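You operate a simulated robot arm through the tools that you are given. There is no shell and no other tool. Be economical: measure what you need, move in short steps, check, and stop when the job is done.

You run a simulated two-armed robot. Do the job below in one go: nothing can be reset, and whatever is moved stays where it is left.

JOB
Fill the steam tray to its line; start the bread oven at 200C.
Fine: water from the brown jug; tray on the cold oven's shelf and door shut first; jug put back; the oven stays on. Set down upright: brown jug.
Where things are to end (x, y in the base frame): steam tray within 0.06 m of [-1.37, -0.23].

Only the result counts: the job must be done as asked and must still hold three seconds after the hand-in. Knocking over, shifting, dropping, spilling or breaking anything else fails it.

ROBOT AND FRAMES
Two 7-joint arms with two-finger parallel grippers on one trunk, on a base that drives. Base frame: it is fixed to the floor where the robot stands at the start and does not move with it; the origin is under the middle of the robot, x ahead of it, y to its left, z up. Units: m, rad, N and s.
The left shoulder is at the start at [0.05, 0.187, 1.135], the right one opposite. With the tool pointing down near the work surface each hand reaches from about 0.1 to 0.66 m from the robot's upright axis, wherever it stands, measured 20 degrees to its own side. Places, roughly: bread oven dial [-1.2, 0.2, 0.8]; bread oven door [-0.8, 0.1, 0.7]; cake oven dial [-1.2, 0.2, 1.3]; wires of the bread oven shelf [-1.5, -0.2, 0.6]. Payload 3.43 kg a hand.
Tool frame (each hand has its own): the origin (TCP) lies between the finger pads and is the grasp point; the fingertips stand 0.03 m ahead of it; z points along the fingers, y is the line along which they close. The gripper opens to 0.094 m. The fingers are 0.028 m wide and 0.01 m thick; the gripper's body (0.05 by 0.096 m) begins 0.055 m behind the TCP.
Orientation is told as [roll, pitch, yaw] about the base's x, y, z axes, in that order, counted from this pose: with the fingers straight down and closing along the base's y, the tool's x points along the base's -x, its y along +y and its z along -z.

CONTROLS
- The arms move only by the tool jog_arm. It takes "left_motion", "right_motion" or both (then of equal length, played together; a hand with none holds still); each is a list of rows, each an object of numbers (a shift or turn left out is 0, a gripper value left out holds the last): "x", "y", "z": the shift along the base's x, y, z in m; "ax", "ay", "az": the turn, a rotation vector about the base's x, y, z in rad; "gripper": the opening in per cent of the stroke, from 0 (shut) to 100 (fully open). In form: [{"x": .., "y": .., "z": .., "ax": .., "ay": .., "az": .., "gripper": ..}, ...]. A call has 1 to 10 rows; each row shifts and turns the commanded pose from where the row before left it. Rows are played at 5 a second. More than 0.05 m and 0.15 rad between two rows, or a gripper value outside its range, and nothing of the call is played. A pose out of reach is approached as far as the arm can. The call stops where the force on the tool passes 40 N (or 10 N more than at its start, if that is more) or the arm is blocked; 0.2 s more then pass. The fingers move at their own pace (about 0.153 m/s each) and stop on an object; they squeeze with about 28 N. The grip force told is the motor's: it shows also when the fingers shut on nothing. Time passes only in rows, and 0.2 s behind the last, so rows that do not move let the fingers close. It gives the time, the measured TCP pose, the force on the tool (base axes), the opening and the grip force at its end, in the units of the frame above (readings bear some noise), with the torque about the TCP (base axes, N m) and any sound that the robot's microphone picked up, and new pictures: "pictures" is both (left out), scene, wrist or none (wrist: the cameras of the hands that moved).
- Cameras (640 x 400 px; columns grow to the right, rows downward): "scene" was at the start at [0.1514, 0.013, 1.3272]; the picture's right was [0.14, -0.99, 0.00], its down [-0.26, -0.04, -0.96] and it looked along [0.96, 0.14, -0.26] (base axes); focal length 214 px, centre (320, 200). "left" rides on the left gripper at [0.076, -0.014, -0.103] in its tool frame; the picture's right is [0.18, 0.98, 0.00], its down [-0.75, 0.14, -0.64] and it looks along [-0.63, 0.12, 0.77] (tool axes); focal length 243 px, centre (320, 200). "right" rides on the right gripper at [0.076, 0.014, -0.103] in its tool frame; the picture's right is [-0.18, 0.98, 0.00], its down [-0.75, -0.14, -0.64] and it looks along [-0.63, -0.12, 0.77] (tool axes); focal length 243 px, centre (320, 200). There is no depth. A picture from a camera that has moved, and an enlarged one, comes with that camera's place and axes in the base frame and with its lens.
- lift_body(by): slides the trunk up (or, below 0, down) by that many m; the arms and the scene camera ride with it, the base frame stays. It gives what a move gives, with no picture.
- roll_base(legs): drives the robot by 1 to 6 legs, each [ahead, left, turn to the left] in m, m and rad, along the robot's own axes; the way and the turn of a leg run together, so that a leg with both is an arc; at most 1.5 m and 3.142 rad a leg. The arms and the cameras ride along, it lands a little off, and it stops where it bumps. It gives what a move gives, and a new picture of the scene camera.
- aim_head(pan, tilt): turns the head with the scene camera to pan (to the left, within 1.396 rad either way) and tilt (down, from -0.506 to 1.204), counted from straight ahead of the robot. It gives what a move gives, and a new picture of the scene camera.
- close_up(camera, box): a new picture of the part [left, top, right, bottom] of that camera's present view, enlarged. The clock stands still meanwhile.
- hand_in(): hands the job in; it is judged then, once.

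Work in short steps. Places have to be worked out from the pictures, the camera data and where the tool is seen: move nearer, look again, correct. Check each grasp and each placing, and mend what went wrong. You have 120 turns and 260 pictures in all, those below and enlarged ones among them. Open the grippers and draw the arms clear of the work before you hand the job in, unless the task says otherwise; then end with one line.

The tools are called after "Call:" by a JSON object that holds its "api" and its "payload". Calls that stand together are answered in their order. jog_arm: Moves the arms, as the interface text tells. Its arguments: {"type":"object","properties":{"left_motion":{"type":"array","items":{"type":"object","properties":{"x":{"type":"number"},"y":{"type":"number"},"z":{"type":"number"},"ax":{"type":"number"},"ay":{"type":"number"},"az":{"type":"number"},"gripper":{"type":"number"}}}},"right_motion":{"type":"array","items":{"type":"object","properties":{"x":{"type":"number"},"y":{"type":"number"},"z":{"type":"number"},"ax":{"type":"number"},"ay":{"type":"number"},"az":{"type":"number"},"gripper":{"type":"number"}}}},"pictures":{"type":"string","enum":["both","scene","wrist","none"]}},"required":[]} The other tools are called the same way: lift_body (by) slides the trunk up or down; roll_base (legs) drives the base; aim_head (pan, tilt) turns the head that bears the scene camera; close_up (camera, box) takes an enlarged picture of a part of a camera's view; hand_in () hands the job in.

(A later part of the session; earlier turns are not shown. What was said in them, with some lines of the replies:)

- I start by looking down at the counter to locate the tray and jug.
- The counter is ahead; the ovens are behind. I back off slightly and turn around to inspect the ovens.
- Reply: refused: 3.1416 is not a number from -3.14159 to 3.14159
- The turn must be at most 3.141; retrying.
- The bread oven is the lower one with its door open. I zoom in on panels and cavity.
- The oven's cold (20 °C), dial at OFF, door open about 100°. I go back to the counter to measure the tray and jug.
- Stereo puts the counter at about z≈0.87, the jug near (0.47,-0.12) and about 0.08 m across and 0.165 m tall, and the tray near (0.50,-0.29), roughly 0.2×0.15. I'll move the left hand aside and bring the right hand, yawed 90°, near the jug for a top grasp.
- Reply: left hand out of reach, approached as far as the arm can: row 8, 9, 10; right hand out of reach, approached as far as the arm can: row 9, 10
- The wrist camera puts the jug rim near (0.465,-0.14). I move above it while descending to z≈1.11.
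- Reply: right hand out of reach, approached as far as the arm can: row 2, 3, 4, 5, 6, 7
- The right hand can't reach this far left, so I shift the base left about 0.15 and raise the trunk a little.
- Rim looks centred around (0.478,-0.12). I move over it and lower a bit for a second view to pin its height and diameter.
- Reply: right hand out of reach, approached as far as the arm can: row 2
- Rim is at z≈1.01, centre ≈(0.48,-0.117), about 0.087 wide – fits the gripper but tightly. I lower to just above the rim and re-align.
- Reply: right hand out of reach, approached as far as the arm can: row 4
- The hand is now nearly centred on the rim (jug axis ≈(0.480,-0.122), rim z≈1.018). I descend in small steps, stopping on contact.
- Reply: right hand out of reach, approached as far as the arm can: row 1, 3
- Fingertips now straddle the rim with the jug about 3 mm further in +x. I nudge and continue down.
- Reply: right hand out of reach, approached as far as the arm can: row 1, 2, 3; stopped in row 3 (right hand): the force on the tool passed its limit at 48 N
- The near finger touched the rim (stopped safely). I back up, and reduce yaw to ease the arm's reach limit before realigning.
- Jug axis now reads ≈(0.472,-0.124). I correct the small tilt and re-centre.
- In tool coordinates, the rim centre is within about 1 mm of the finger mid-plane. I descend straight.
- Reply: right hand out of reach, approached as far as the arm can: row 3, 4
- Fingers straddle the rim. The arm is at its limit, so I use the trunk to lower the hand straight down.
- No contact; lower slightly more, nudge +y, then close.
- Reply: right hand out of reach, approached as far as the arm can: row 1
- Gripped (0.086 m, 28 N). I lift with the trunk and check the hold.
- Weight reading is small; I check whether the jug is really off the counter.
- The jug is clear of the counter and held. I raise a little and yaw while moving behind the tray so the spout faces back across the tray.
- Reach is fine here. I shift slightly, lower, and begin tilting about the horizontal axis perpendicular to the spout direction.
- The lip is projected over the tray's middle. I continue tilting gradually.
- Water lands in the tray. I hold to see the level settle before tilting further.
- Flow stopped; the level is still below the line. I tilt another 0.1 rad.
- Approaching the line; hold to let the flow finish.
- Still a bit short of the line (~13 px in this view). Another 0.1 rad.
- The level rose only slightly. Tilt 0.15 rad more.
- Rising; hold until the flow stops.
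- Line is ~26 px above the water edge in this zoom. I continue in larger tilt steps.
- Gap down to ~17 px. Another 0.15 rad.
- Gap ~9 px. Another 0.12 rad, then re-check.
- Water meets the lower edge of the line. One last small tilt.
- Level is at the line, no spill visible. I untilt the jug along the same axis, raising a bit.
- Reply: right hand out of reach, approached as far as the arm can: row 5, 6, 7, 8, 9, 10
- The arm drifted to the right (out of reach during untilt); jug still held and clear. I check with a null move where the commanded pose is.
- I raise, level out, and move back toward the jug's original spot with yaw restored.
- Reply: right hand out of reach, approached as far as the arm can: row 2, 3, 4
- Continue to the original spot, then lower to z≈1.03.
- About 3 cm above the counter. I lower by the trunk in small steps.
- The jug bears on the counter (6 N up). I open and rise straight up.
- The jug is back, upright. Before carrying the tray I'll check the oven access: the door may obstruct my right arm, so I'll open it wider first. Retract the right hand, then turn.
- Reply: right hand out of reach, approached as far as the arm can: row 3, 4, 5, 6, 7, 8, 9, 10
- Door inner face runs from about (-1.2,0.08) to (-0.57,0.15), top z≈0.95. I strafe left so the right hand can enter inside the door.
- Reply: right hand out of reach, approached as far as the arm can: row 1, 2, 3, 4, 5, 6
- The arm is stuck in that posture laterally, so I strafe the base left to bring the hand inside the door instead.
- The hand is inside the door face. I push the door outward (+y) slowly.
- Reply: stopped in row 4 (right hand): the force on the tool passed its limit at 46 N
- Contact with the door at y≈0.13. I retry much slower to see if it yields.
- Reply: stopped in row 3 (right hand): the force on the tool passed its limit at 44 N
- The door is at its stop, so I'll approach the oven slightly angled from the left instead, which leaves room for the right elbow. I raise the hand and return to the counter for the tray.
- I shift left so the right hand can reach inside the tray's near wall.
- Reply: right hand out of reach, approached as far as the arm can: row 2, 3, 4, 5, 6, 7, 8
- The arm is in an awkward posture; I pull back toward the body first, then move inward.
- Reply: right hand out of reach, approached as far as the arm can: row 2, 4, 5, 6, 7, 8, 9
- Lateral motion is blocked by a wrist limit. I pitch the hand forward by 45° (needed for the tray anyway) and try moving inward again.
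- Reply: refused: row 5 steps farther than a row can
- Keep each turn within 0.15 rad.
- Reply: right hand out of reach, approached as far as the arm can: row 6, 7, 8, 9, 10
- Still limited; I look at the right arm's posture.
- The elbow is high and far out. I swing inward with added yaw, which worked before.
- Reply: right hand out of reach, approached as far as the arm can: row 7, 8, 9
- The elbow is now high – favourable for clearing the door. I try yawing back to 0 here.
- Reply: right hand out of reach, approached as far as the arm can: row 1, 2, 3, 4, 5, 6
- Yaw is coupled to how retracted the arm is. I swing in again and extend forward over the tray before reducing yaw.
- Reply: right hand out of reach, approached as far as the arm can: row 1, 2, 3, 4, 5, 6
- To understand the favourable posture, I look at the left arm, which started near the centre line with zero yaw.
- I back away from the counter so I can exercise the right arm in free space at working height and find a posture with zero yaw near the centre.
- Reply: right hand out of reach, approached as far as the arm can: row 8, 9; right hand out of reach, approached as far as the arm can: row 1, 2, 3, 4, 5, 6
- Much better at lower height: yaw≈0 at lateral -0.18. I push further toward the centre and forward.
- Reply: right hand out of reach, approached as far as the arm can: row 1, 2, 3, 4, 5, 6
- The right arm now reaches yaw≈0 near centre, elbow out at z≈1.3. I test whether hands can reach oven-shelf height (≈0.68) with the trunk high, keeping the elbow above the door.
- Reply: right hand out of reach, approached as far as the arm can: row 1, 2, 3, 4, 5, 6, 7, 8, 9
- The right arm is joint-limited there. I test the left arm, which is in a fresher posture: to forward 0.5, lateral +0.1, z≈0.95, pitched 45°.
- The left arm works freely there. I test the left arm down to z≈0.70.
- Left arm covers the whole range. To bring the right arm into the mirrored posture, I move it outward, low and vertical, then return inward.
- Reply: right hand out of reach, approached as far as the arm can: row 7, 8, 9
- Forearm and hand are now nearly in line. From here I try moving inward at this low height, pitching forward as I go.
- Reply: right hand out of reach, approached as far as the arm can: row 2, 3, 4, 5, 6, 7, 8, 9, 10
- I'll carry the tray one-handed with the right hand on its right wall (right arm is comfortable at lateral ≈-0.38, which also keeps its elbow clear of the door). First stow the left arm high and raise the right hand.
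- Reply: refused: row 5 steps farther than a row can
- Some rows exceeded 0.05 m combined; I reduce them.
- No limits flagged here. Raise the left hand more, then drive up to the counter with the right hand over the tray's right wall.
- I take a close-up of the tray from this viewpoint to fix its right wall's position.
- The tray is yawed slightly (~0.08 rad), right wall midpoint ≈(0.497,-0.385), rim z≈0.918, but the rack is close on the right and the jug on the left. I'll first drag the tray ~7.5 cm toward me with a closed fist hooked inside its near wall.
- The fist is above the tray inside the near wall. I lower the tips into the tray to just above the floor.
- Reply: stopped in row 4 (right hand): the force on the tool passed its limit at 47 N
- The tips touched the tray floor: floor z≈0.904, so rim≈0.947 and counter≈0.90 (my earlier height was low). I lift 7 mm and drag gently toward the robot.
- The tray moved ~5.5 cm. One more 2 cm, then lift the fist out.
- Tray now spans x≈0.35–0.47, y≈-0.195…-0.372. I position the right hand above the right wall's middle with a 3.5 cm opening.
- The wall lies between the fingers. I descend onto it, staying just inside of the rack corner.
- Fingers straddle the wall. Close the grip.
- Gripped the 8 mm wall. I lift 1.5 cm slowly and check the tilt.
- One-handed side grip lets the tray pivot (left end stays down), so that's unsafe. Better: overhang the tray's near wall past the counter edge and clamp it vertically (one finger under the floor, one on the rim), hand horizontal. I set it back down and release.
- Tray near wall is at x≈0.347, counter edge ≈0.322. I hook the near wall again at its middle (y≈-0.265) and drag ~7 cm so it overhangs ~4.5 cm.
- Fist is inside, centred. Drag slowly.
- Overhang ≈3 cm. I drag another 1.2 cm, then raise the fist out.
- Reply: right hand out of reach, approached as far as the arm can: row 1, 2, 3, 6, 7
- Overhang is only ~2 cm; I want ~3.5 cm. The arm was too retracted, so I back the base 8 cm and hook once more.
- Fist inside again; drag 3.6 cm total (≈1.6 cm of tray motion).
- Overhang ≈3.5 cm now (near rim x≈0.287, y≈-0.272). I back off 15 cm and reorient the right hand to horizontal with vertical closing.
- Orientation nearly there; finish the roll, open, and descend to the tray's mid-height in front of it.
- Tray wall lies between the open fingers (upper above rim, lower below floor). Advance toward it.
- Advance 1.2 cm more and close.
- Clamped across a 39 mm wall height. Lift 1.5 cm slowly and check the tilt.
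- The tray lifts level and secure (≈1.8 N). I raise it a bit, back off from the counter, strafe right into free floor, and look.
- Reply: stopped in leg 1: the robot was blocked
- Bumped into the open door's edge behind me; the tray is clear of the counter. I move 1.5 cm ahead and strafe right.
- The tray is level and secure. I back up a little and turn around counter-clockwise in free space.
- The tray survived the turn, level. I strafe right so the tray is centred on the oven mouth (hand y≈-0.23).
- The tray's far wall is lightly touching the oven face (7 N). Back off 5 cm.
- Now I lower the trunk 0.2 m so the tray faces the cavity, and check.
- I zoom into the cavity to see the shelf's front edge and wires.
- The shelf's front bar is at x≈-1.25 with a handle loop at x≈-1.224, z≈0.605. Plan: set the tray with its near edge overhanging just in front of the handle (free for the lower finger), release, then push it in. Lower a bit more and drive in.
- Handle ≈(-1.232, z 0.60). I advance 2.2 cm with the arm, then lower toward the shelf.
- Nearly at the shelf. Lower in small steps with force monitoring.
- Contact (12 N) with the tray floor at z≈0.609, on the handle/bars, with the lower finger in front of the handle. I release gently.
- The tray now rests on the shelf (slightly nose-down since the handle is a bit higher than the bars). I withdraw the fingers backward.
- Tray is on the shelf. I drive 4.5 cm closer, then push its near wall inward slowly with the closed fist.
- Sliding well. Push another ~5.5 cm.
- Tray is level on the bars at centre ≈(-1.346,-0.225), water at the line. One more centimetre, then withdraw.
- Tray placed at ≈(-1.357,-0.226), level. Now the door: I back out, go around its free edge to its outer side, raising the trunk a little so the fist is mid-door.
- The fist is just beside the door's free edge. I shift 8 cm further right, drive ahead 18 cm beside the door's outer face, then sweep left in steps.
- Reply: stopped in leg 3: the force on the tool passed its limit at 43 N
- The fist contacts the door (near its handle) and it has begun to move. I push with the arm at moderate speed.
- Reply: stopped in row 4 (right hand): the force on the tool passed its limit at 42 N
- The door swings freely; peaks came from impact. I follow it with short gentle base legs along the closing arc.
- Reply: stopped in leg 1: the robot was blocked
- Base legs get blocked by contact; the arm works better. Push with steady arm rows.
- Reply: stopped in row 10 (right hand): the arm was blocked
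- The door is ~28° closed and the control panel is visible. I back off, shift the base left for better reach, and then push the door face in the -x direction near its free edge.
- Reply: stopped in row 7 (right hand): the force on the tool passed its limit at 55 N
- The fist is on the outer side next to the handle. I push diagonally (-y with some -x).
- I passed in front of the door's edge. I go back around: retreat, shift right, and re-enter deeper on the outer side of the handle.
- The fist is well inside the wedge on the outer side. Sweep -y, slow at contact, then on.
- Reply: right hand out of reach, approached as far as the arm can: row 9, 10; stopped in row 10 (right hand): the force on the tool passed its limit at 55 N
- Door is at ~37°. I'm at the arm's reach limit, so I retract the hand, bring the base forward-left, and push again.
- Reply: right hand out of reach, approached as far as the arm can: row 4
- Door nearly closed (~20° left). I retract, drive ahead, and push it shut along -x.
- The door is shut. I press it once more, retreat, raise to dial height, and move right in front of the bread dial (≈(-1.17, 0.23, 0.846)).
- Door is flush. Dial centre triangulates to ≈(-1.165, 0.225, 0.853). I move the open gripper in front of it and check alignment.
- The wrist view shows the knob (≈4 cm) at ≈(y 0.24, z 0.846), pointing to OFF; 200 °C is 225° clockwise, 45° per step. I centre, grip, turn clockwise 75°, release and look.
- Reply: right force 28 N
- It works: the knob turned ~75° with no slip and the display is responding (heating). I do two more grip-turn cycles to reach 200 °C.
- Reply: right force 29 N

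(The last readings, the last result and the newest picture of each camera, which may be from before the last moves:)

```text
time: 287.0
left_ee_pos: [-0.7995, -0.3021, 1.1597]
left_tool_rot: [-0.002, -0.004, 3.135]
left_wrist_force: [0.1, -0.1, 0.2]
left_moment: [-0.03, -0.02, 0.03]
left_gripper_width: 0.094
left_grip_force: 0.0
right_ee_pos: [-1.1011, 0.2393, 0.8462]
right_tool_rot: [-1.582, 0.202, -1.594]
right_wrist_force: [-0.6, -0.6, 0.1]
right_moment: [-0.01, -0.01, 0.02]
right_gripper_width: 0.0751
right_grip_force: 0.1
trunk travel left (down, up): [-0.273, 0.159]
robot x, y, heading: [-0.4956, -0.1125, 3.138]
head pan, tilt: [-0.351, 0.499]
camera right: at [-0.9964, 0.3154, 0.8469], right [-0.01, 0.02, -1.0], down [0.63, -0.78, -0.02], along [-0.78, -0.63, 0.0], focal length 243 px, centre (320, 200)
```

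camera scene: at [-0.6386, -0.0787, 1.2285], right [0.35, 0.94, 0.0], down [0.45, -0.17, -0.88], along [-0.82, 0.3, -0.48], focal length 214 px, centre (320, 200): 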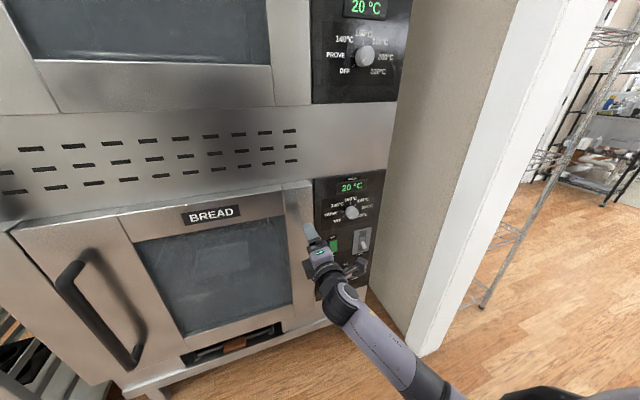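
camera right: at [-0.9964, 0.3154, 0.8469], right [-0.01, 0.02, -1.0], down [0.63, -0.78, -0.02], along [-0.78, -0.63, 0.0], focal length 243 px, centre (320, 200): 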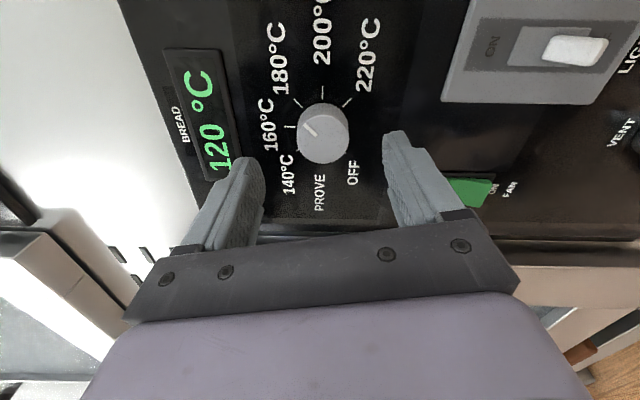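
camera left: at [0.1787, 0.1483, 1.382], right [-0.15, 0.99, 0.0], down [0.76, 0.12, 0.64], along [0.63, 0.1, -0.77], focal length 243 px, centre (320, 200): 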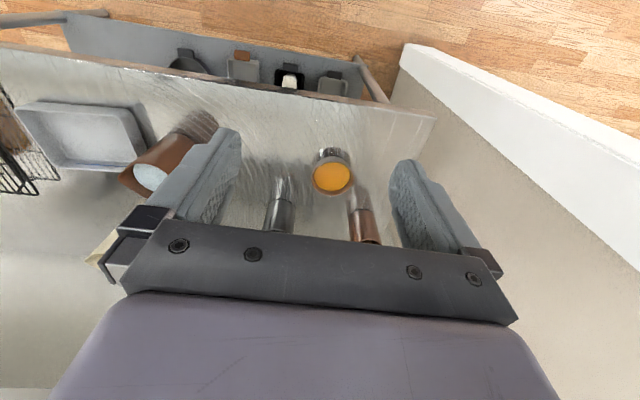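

The pointer is ~15° past 160 °C, as expected (150° turned). The last 75° turn should land on 200 °C.

Call:
{"api": "jog_arm", "payload": {"right_motion": [{"x": -0.025}, {"x": -0.025}, {"gripper": 0}, {"gripper": 0}, {"gripper": 0}], "pictures": "none"}}

Call:
{"api": "jog_arm", "payload": {"right_motion": [{"ax": -0.1455}, {"ax": -0.1455}, {"ax": -0.1455}, {"ax": -0.1455}, {"ax": -0.1455}, {"ax": -0.1455}, {"ax": -0.1455}, {"ax": -0.1455}, {"ax": -0.1455}], "pictures": "wrist"}}

Call:
{"api": "jog_arm", "payload": {"right_motion": [{"gripper": 80}, {"gripper": 80}, {"x": 0.025}, {"x": 0.025}, {"x": 0.03}], "pictures": "wrist"}}

Call:
{"api": "close_up", "payload": {"camera": "right", "box": [220, 30, 420, 230]}}

Call:
{"api": "close_up", "payload": {"camera": "scene", "box": [310, 160, 400, 250]}}

```text
time: 288.2
left_ee_pos: [-0.8005, -0.3006, 1.1596]
left_tool_rot: [-0.001, -0.001, 3.132]
left_wrist_force: [0.0, 0.2, -0.4]
left_moment: [-0.02, 0.02, -0.04]
left_gripper_width: 0.0943
left_grip_force: 0.0
right_ee_pos: [-1.1517, 0.2388, 0.8459]
right_tool_rot: [-1.578, 0.198, -1.594]
right_wrist_force: [-0.6, 0.2, -6.0]
right_moment: [0.01, -0.2, -0.25]
right_gripper_width: 0.0402
right_grip_force: 45.1
trunk travel left (down, up): [-0.273, 0.159]
robot x, y, heading: [-0.4959, -0.1119, 3.14]
head pan, tilt: [-0.351, 0.499]
```

```text
time: 290.2
left_ee_pos: [-0.8, -0.3003, 1.1595]
left_tool_rot: [-0.001, -0.002, 3.134]
left_wrist_force: [-0.3, 0.8, 0.3]
left_moment: [-0.02, 0.01, 0.01]
left_gripper_width: 0.0939
left_grip_force: 0.1
right_ee_pos: [-1.1511, 0.2362, 0.8428]
right_tool_rot: [-1.512, -1.111, -1.632]
right_wrist_force: [6.3, -13.7, -19.4]
right_moment: [0.05, 0.11, 0.82]
right_gripper_width: 0.0402
right_grip_force: 45.0
trunk travel left (down, up): [-0.273, 0.159]
robot x, y, heading: [-0.4926, -0.109, 3.134]
head pan, tilt: [-0.351, 0.499]
camera right: at [-1.0464, 0.257, 0.7708], right [0.0, -0.96, -0.27], down [0.62, -0.21, 0.75], along [-0.78, -0.16, 0.6], focal length 243 px, centre (320, 200)
```

right: 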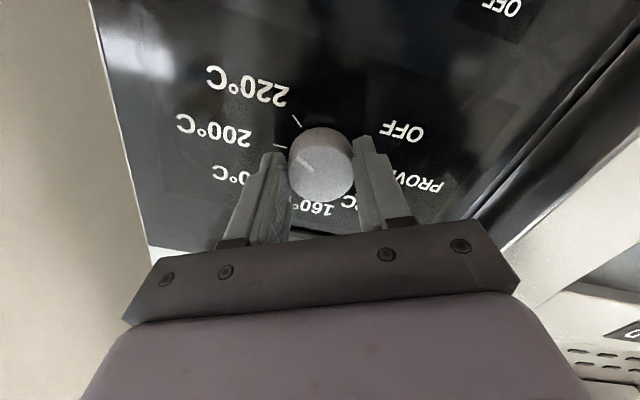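

```text
time: 291.4
left_ee_pos: [-0.7999, -0.3006, 1.1606]
left_tool_rot: [-0.001, -0.002, 3.133]
left_wrist_force: [0.0, -0.2, 0.1]
left_moment: [-0.04, 0.02, 0.02]
left_gripper_width: 0.094
left_grip_force: 0.0
right_ee_pos: [-1.0696, 0.2405, 0.847]
right_tool_rot: [-1.532, -1.111, -1.618]
right_wrist_force: [0.1, 0.6, -0.9]
right_moment: [0.0, 0.0, -0.02]
right_gripper_width: 0.0751
right_grip_force: 0.0
trunk travel left (down, up): [-0.273, 0.159]
robot x, y, heading: [-0.4972, -0.1102, 3.136]
head pan, tilt: [-0.351, 0.499]
camera right: at [-0.9659, 0.2605, 0.7746], right [-0.01, -0.96, -0.27], down [0.63, -0.22, 0.75], along [-0.78, -0.16, 0.61], focal length 243 px, centre (320, 200)
```

right: 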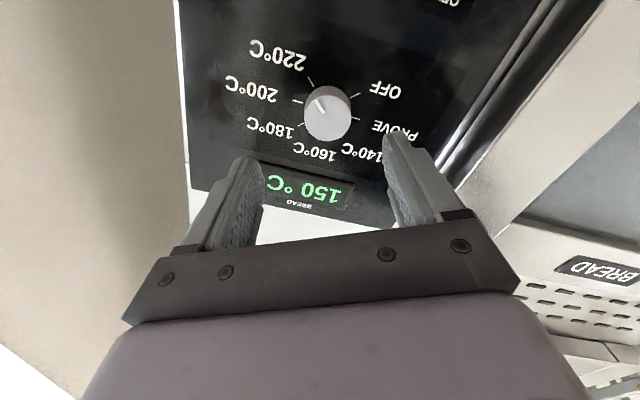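

```text
2.00 times, centred on (320, 130) of right
camera zoom: at [-0.9659, 0.2605, 0.7746], right [-0.01, -0.96, -0.27], down [0.63, -0.22, 0.75], along [-0.78, -0.16, 0.61], focal length 485 px, centre (320, 340)
```

zoom: 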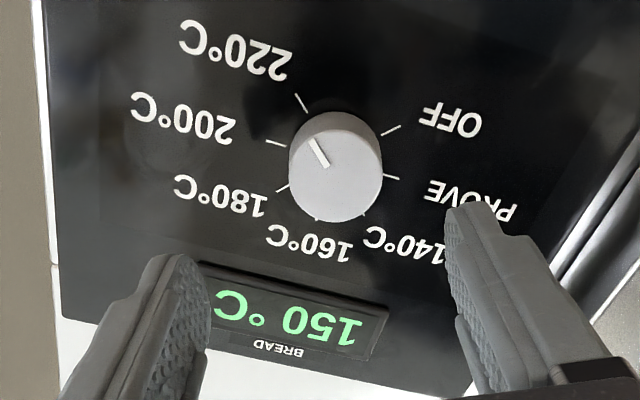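

```text
4.44 times, centred on (355, 205) of scene
camera zoom: at [-0.6385, -0.0787, 1.2286], right [0.35, 0.94, 0.0], down [0.45, -0.17, -0.88], along [-0.82, 0.3, -0.48], focal length 953 px, centre (164, 178)
```

zoom: 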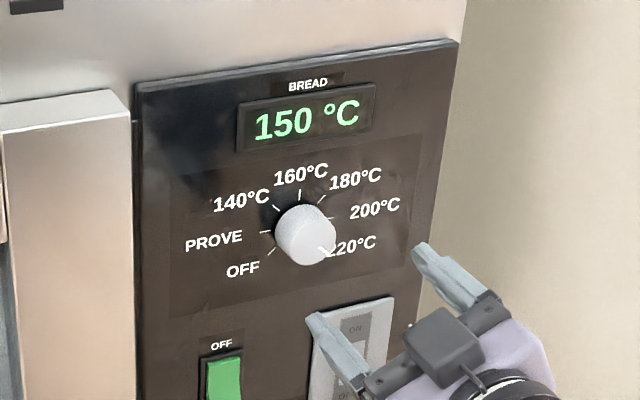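

The knob ended at ~220 °C (it snaps to 45° steps, each 75° turn becoming 90°). I turn it back counter-clockwise by one step (45°).

Call:
{"api": "jog_arm", "payload": {"right_motion": [{"x": -0.03}, {"x": -0.025}, {"x": -0.025}, {"gripper": 0}, {"gripper": 0}, {"gripper": 0}], "pictures": "none"}}

Call:
{"api": "jog_arm", "payload": {"right_motion": [{"ax": 0.131}, {"ax": 0.131}, {"ax": 0.131}, {"ax": 0.131}, {"ax": 0.131}, {"ax": 0.131}, {"ax": 0}], "pictures": "none"}}

Call:
{"api": "jog_arm", "payload": {"right_motion": [{"gripper": 80}, {"gripper": 80}, {"x": 0.025}, {"x": 0.025}, {"x": 0.04}, {"x": 0.04}], "pictures": "wrist"}}

Call:
{"api": "close_up", "payload": {"camera": "scene", "box": [310, 160, 400, 250]}}

Call:
{"api": "close_up", "payload": {"camera": "right", "box": [220, 30, 420, 230]}}

```text
time: 292.8
left_ee_pos: [-0.8011, -0.3024, 1.1591]
left_tool_rot: [-0.004, -0.002, 3.135]
left_wrist_force: [0.8, -0.3, -0.2]
left_moment: [0.03, 0.03, 0.02]
left_gripper_width: 0.094
left_grip_force: 0.1
right_ee_pos: [-1.1529, 0.2363, 0.8441]
right_tool_rot: [-1.518, -1.112, -1.628]
right_wrist_force: [4.4, -20.1, -11.2]
right_moment: [0.01, 0.19, 0.46]
right_gripper_width: 0.0395
right_grip_force: 45.0
trunk travel left (down, up): [-0.273, 0.159]
robot x, y, heading: [-0.4987, -0.1117, 3.134]
head pan, tilt: [-0.351, 0.499]
```

```text
time: 294.4
left_ee_pos: [-0.8013, -0.3012, 1.1591]
left_tool_rot: [-0.003, -0.001, 3.135]
left_wrist_force: [0.4, 0.7, 0.6]
left_moment: [0.04, 0.01, 0.0]
left_gripper_width: 0.0939
left_grip_force: 0.0
right_ee_pos: [-1.1518, 0.2369, 0.8437]
right_tool_rot: [-1.566, -0.323, -1.591]
right_wrist_force: [-0.4, -15.4, -12.2]
right_moment: [-0.02, -0.31, 0.11]
right_gripper_width: 0.0394
right_grip_force: 44.7
trunk travel left (down, up): [-0.273, 0.159]
robot x, y, heading: [-0.4925, -0.1144, 3.139]
head pan, tilt: [-0.351, 0.499]
```

```text
time: 295.8
left_ee_pos: [-0.7985, -0.3013, 1.1597]
left_tool_rot: [-0.002, -0.005, 3.135]
left_wrist_force: [0.5, 0.0, 0.2]
left_moment: [-0.02, 0.0, -0.02]
left_gripper_width: 0.094
left_grip_force: 0.1
right_ee_pos: [-1.0196, 0.238, 0.8464]
right_tool_rot: [-1.569, -0.325, -1.595]
right_wrist_force: [-0.1, 0.0, 0.2]
right_moment: [0.0, 0.01, -0.03]
right_gripper_width: 0.0753
right_grip_force: 0.0
trunk travel left (down, up): [-0.273, 0.159]
robot x, y, heading: [-0.494, -0.1117, 3.136]
head pan, tilt: [-0.351, 0.499]
camera right: at [-0.9158, 0.3057, 0.809], right [-0.01, -0.49, -0.87], down [0.63, -0.68, 0.38], along [-0.78, -0.54, 0.31], focal length 243 px, centre (320, 200)
```

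right: 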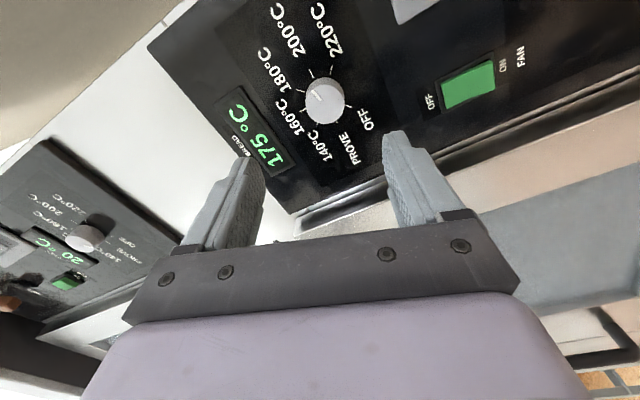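

```text
4.44 times, centred on (355, 205) of scene
camera zoom: at [-0.6384, -0.0787, 1.2286], right [0.35, 0.94, 0.0], down [0.45, -0.17, -0.88], along [-0.82, 0.3, -0.48], focal length 953 px, centre (164, 178)
```

zoom: 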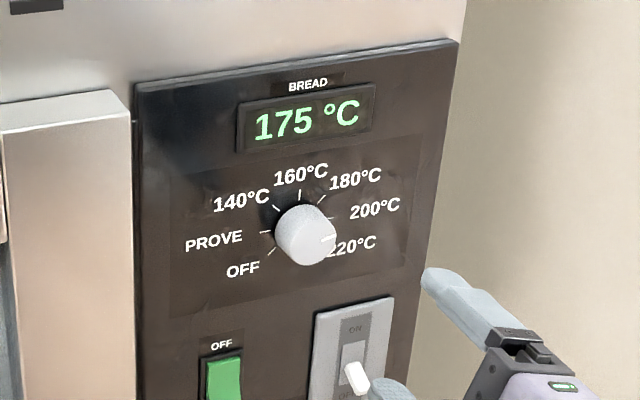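

```text
2.00 times, centred on (320, 130) of right
camera zoom: at [-0.9158, 0.3057, 0.809], right [-0.01, -0.49, -0.87], down [0.63, -0.68, 0.38], along [-0.78, -0.54, 0.31], focal length 485 px, centre (320, 340)
5 turns are left
```

zoom: 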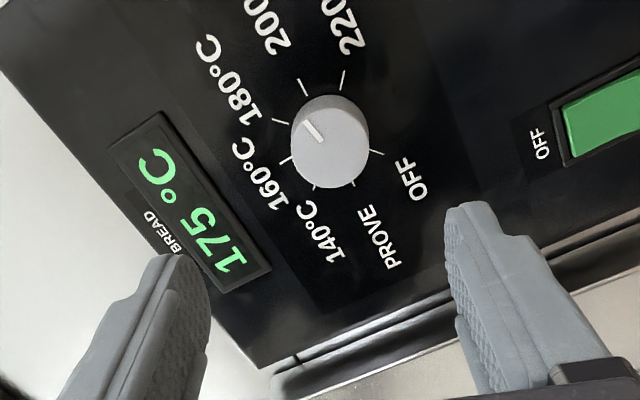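

The pointer is now at about 200 °C. I withdraw, wait, and read where the display settles.

Call:
{"api": "jog_arm", "payload": {"right_motion": [{"x": 0.03}, {"x": 0}, {"x": 0}, {"x": 0}, {"x": 0}, {"x": 0}, {"x": 0}, {"x": 0}, {"x": 0}, {"x": 0}], "pictures": "none"}}

Call:
{"api": "jog_arm", "payload": {"right_motion": [{"x": 0.0}, {"x": 0}, {"x": 0}, {"x": 0}, {"x": 0}, {"x": 0}, {"x": 0}, {"x": 0}, {"x": 0}, {"x": 0}], "pictures": "none"}}

Call:
{"api": "jog_arm", "payload": {"right_motion": [{"x": 0.0}, {"x": 0}, {"x": 0}, {"x": 0}, {"x": 0}, {"x": 0}, {"x": 0}, {"x": 0}, {"x": 0}, {"x": 0}], "pictures": "none"}}

Call:
{"api": "close_up", "payload": {"camera": "scene", "box": [330, 175, 380, 225]}}

Call:
{"api": "jog_arm", "payload": {"right_motion": [{"x": 0.0}, {"x": 0}, {"x": 0}, {"x": 0}, {"x": 0}, {"x": 0}, {"x": 0}, {"x": 0}, {"x": 0}, {"x": 0}], "pictures": "none"}}

Call:
{"api": "close_up", "payload": {"camera": "scene", "box": [330, 175, 380, 225]}}

Call:
{"api": "close_up", "payload": {"camera": "scene", "box": [0, 150, 330, 380]}}

```text
time: 298.0
left_ee_pos: [-0.7995, -0.3005, 1.1596]
left_tool_rot: [-0.003, -0.003, 3.134]
left_wrist_force: [0.5, 0.3, -0.1]
left_moment: [0.01, 0.02, 0.0]
left_gripper_width: 0.0939
left_grip_force: 0.2
right_ee_pos: [-0.9906, 0.2395, 0.8444]
right_tool_rot: [-1.57, -0.325, -1.596]
right_wrist_force: [-0.1, -0.2, 0.7]
right_moment: [-0.03, -0.04, -0.01]
right_gripper_width: 0.0752
right_grip_force: 0.0
trunk travel left (down, up): [-0.273, 0.159]
robot x, y, heading: [-0.4953, -0.1067, 3.141]
head pan, tilt: [-0.351, 0.499]
```

```text
time: 300.2
left_ee_pos: [-0.7994, -0.3019, 1.1601]
left_tool_rot: [-0.001, -0.004, 3.137]
left_wrist_force: [0.6, -0.1, 0.7]
left_moment: [-0.01, 0.01, -0.02]
left_gripper_width: 0.0939
left_grip_force: 0.0
right_ee_pos: [-0.9891, 0.2412, 0.8448]
right_tool_rot: [-1.568, -0.325, -1.595]
right_wrist_force: [0.4, 0.9, -0.2]
right_moment: [0.03, 0.0, 0.0]
right_gripper_width: 0.0755
right_grip_force: 0.0
trunk travel left (down, up): [-0.273, 0.159]
robot x, y, heading: [-0.4974, -0.1102, 3.137]
head pan, tilt: [-0.351, 0.499]
```

```text
time: 302.4
left_ee_pos: [-0.7987, -0.3007, 1.159]
left_tool_rot: [-0.002, -0.002, 3.134]
left_wrist_force: [-0.9, -0.2, -0.1]
left_moment: [-0.02, 0.02, 0.02]
left_gripper_width: 0.0941
left_grip_force: 0.0
right_ee_pos: [-0.9912, 0.2404, 0.8452]
right_tool_rot: [-1.569, -0.327, -1.595]
right_wrist_force: [0.0, 0.0, -0.6]
right_moment: [-0.01, 0.0, -0.02]
right_gripper_width: 0.0755
right_grip_force: 0.0
trunk travel left (down, up): [-0.273, 0.159]
robot x, y, heading: [-0.4977, -0.1095, 3.14]
head pan, tilt: [-0.351, 0.499]
```

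```text
8.00 times, centred on (355, 200) of scene
camera zoom: at [-0.6386, -0.0787, 1.2285], right [0.35, 0.94, 0.0], down [0.45, -0.17, -0.88], along [-0.82, 0.3, -0.48], focal length 1716 px, centre (40, 200)
```

zoom: 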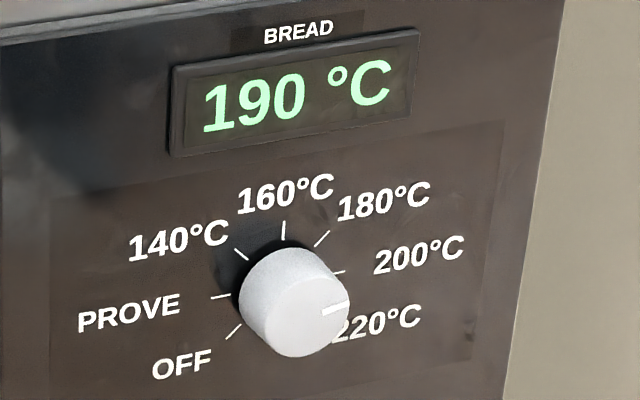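

```text
time: 304.6
left_ee_pos: [-0.8004, -0.3002, 1.1615]
left_tool_rot: [-0.002, -0.005, 3.134]
left_wrist_force: [-0.4, 1.2, -0.5]
left_moment: [0.01, 0.0, -0.03]
left_gripper_width: 0.0939
left_grip_force: 0.2
right_ee_pos: [-0.9912, 0.239, 0.8455]
right_tool_rot: [-1.569, -0.326, -1.595]
right_wrist_force: [-0.1, 0.0, 0.3]
right_moment: [0.02, -0.04, 0.02]
right_gripper_width: 0.0752
right_grip_force: 0.1
trunk travel left (down, up): [-0.273, 0.159]
robot x, y, heading: [-0.4969, -0.1104, 3.142]
head pan, tilt: [-0.351, 0.499]
```

```text
8.00 times, centred on (355, 200) of scene
camera zoom: at [-0.6386, -0.0787, 1.2285], right [0.35, 0.94, 0.0], down [0.45, -0.17, -0.88], along [-0.82, 0.3, -0.48], focal length 1716 px, centre (40, 200)
```

zoom: 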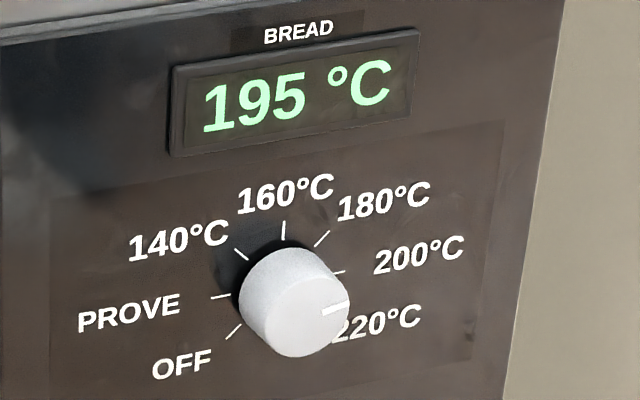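

```text
1.74 times, centred on (165, 265) of scene
camera zoom: at [-0.6386, -0.0787, 1.2285], right [0.35, 0.94, 0.0], down [0.45, -0.17, -0.88], along [-0.82, 0.3, -0.48], focal length 373 px, centre (590, 87)
4 turns are left
```

zoom: 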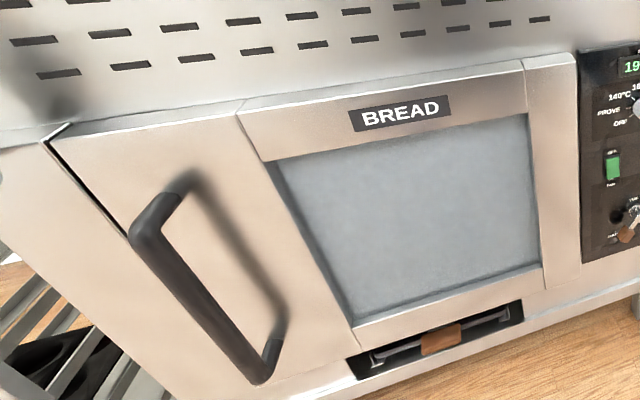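

Temperature is converging on 200 °C. I see a thin seam on the door's left edge, so I press the door firmly once more to be sure it's shut, then withdraw.

Call:
{"api": "jog_arm", "payload": {"right_motion": [{"x": 0.03, "gripper": 0}, {"x": 0}, {"x": 0}], "pictures": "none"}}

Call:
{"api": "roll_base", "payload": {"legs": [[0, 0.54, 0]]}}

Call:
{"api": "jog_arm", "payload": {"right_motion": [{"x": -0.035}, {"x": -0.035}, {"x": -0.035}, {"x": -0.03}, {"x": -0.012}, {"x": -0.012}, {"x": -0.012}, {"x": -0.012}, {"x": -0.012}], "pictures": "scene"}}

Call:
{"api": "jog_arm", "payload": {"right_motion": [{"x": 0.02}, {"x": 0.045}, {"x": 0.045}, {"x": 0.045}, {"x": 0.045}], "pictures": "none"}}

Call:
{"api": "close_up", "payload": {"camera": "scene", "box": [120, 100, 440, 320]}}

Call:
{"api": "close_up", "payload": {"camera": "scene", "box": [400, 100, 520, 220]}}

```text
time: 305.4
left_ee_pos: [-0.7999, -0.3024, 1.1596]
left_tool_rot: [-0.002, -0.002, 3.135]
left_wrist_force: [0.7, 0.6, -0.5]
left_moment: [0.05, -0.01, 0.02]
left_gripper_width: 0.0941
left_grip_force: 0.2
right_ee_pos: [-0.9598, 0.2398, 0.8458]
right_tool_rot: [-1.568, -0.326, -1.595]
right_wrist_force: [0.4, 0.2, 1.1]
right_moment: [-0.01, 0.0, -0.01]
right_gripper_width: 0.0
right_grip_force: 28.1
trunk travel left (down, up): [-0.273, 0.159]
robot x, y, heading: [-0.4946, -0.1138, 3.14]
head pan, tilt: [-0.351, 0.499]
```

```text
time: 310.7
left_ee_pos: [-0.8014, -0.8527, 1.1609]
left_tool_rot: [-0.003, -0.003, 3.135]
left_wrist_force: [0.1, 0.2, 0.2]
left_moment: [-0.02, 0.01, 0.02]
left_gripper_width: 0.094
left_grip_force: 0.0
right_ee_pos: [-0.9629, -0.3125, 0.8447]
right_tool_rot: [-1.568, -0.327, -1.594]
right_wrist_force: [0.1, 0.0, -0.1]
right_moment: [0.0, 0.0, 0.01]
right_gripper_width: 0.0
right_grip_force: 27.9
trunk travel left (down, up): [-0.273, 0.159]
robot x, y, heading: [-0.4974, -0.6633, 3.141]
head pan, tilt: [-0.351, 0.499]
camera scene: at [-0.6405, -0.6301, 1.2285], right [0.35, 0.94, 0.0], down [0.45, -0.17, -0.88], along [-0.82, 0.3, -0.48], focal length 214 px, centre (320, 200)
```

scene: 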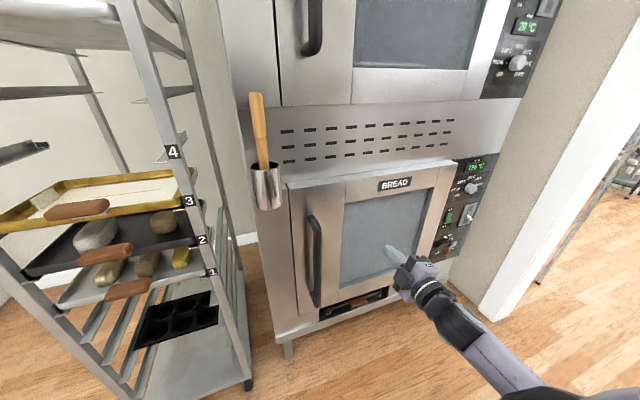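

```text
time: 312.7
left_ee_pos: [-0.7995, -0.8528, 1.1599]
left_tool_rot: [-0.001, -0.003, 3.133]
left_wrist_force: [-0.1, 0.2, -0.9]
left_moment: [0.0, 0.0, -0.01]
left_gripper_width: 0.0942
left_grip_force: 0.1
right_ee_pos: [-1.1465, -0.3115, 0.846]
right_tool_rot: [-1.571, -0.327, -1.59]
right_wrist_force: [15.5, -1.9, 3.0]
right_moment: [-0.16, 0.07, 0.21]
right_gripper_width: 0.0
right_grip_force: 28.0
trunk travel left (down, up): [-0.273, 0.159]
robot x, y, heading: [-0.4978, -0.661, 3.138]
head pan, tilt: [-0.351, 0.499]
stopped in row 9 (right hand): the force on the tool passed its limit at 45 N (the readings are from after the stop); the commanded pose is now the measured one
camera scene: at [-0.6385, -0.6299, 1.2288], right [0.35, 0.94, 0.0], down [0.45, -0.17, -0.88], along [-0.82, 0.31, -0.48], focal length 214 px, centre (320, 200)
```

scene: 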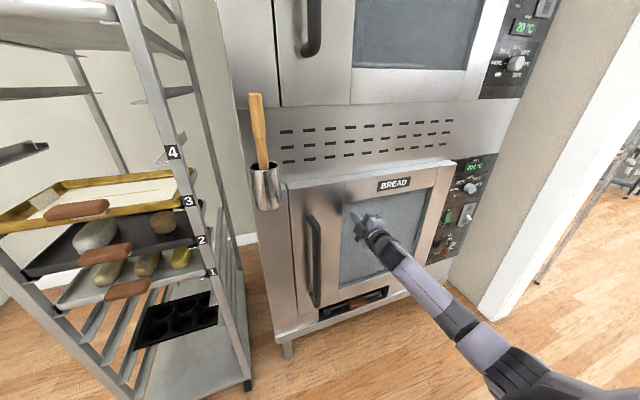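

```text
time: 313.9
left_ee_pos: [-0.7999, -0.8525, 1.1606]
left_tool_rot: [-0.002, -0.002, 3.133]
left_wrist_force: [0.1, 0.2, -0.4]
left_moment: [-0.01, -0.02, -0.02]
left_gripper_width: 0.0939
left_grip_force: 0.0
right_ee_pos: [-0.9455, -0.3084, 0.8418]
right_tool_rot: [-1.567, -0.325, -1.593]
right_wrist_force: [-0.2, -0.5, 0.2]
right_moment: [0.03, 0.01, 0.01]
right_gripper_width: 0.0
right_grip_force: 27.8
trunk travel left (down, up): [-0.273, 0.159]
robot x, y, heading: [-0.4995, -0.6585, 3.138]
head pan, tilt: [-0.351, 0.499]
```

```text
1.82 times, centred on (280, 210) of scene
camera zoom: at [-0.64, -0.6298, 1.2286], right [0.35, 0.94, 0.0], down [0.45, -0.17, -0.88], along [-0.82, 0.31, -0.48], focal length 390 px, centre (393, 182)
```

zoom: 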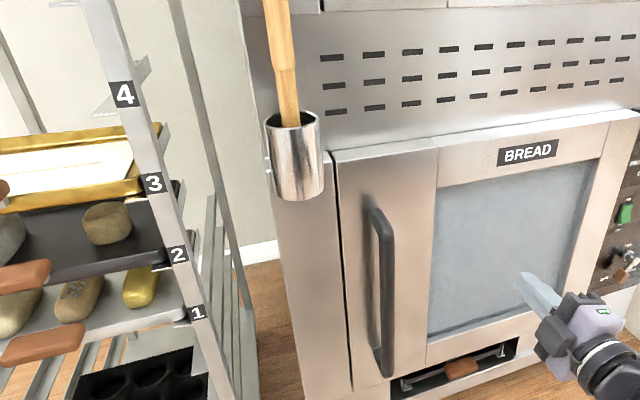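

```text
3.33 times, centred on (460, 160) of scene
camera zoom: at [-0.64, -0.6298, 1.2286], right [0.35, 0.94, 0.0], down [0.45, -0.17, -0.88], along [-0.82, 0.31, -0.48], focal length 715 px, centre (-147, 333)
3 turns are left
```

zoom: 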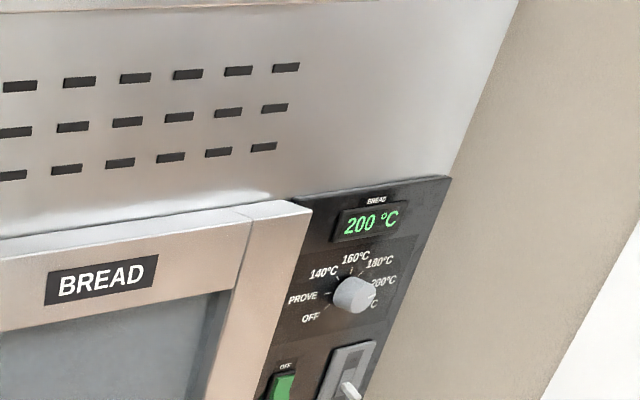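

The display reads 200 °C and the door is firmly shut. I open the gripper and back the robot clear.

Call:
{"api": "jog_arm", "payload": {"right_motion": [{"x": 0.03, "gripper": 100}, {"x": 0}, {"x": 0}], "pictures": "none"}}

Call:
{"api": "roll_base", "payload": {"legs": [[-0.2, 0, 0]]}}

```text
time: 314.7
left_ee_pos: [-0.8024, -0.8525, 1.1595]
left_tool_rot: [-0.003, -0.002, 3.134]
left_wrist_force: [0.2, -0.2, 0.1]
left_moment: [-0.01, -0.03, -0.02]
left_gripper_width: 0.094
left_grip_force: 0.0
right_ee_pos: [-0.9171, -0.3087, 0.8442]
right_tool_rot: [-1.567, -0.326, -1.591]
right_wrist_force: [-0.3, -0.1, 0.0]
right_moment: [0.01, 0.02, 0.0]
right_gripper_width: 0.094
right_grip_force: 0.0
trunk travel left (down, up): [-0.273, 0.159]
robot x, y, heading: [-0.4965, -0.6611, 3.134]
head pan, tilt: [-0.351, 0.499]
```

```text
time: 316.2
left_ee_pos: [-0.6027, -0.8534, 1.1607]
left_tool_rot: [-0.001, -0.002, 3.137]
left_wrist_force: [0.0, 0.5, 1.0]
left_moment: [0.01, 0.0, 0.01]
left_gripper_width: 0.0939
left_grip_force: 0.1
right_ee_pos: [-0.7211, -0.3099, 0.8431]
right_tool_rot: [-1.567, -0.326, -1.589]
right_wrist_force: [-0.8, 0.0, 0.0]
right_moment: [0.0, -0.01, 0.0]
right_gripper_width: 0.0939
right_grip_force: 0.0
trunk travel left (down, up): [-0.273, 0.159]
robot x, y, heading: [-0.3014, -0.6609, 3.142]
head pan, tilt: [-0.351, 0.499]
camera scene: at [-0.4427, -0.6308, 1.2286], right [0.35, 0.94, 0.0], down [0.45, -0.17, -0.88], along [-0.82, 0.3, -0.48], focal length 214 px, centre (320, 200)
2 turns are left
```

scene: 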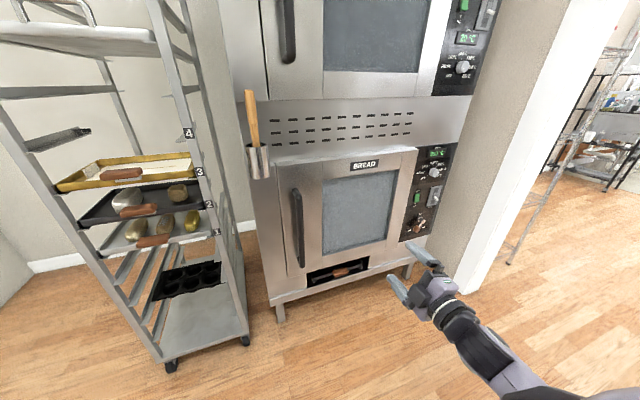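

Everything is in place: tray filled and on the shelf, door shut, oven at 200 °C, jug back on the counter, arms clear. Handing in.

Call:
{"api": "hand_in", "payload": {}}

```text
The job is handed in.
```

The steam tray is filled to its line from the brown jug and sits on the bread oven's shelf at about [-1.36, -0.23]. The door is shut, the oven is on and its display reads 200 °C, and the jug is back upright on the counter.
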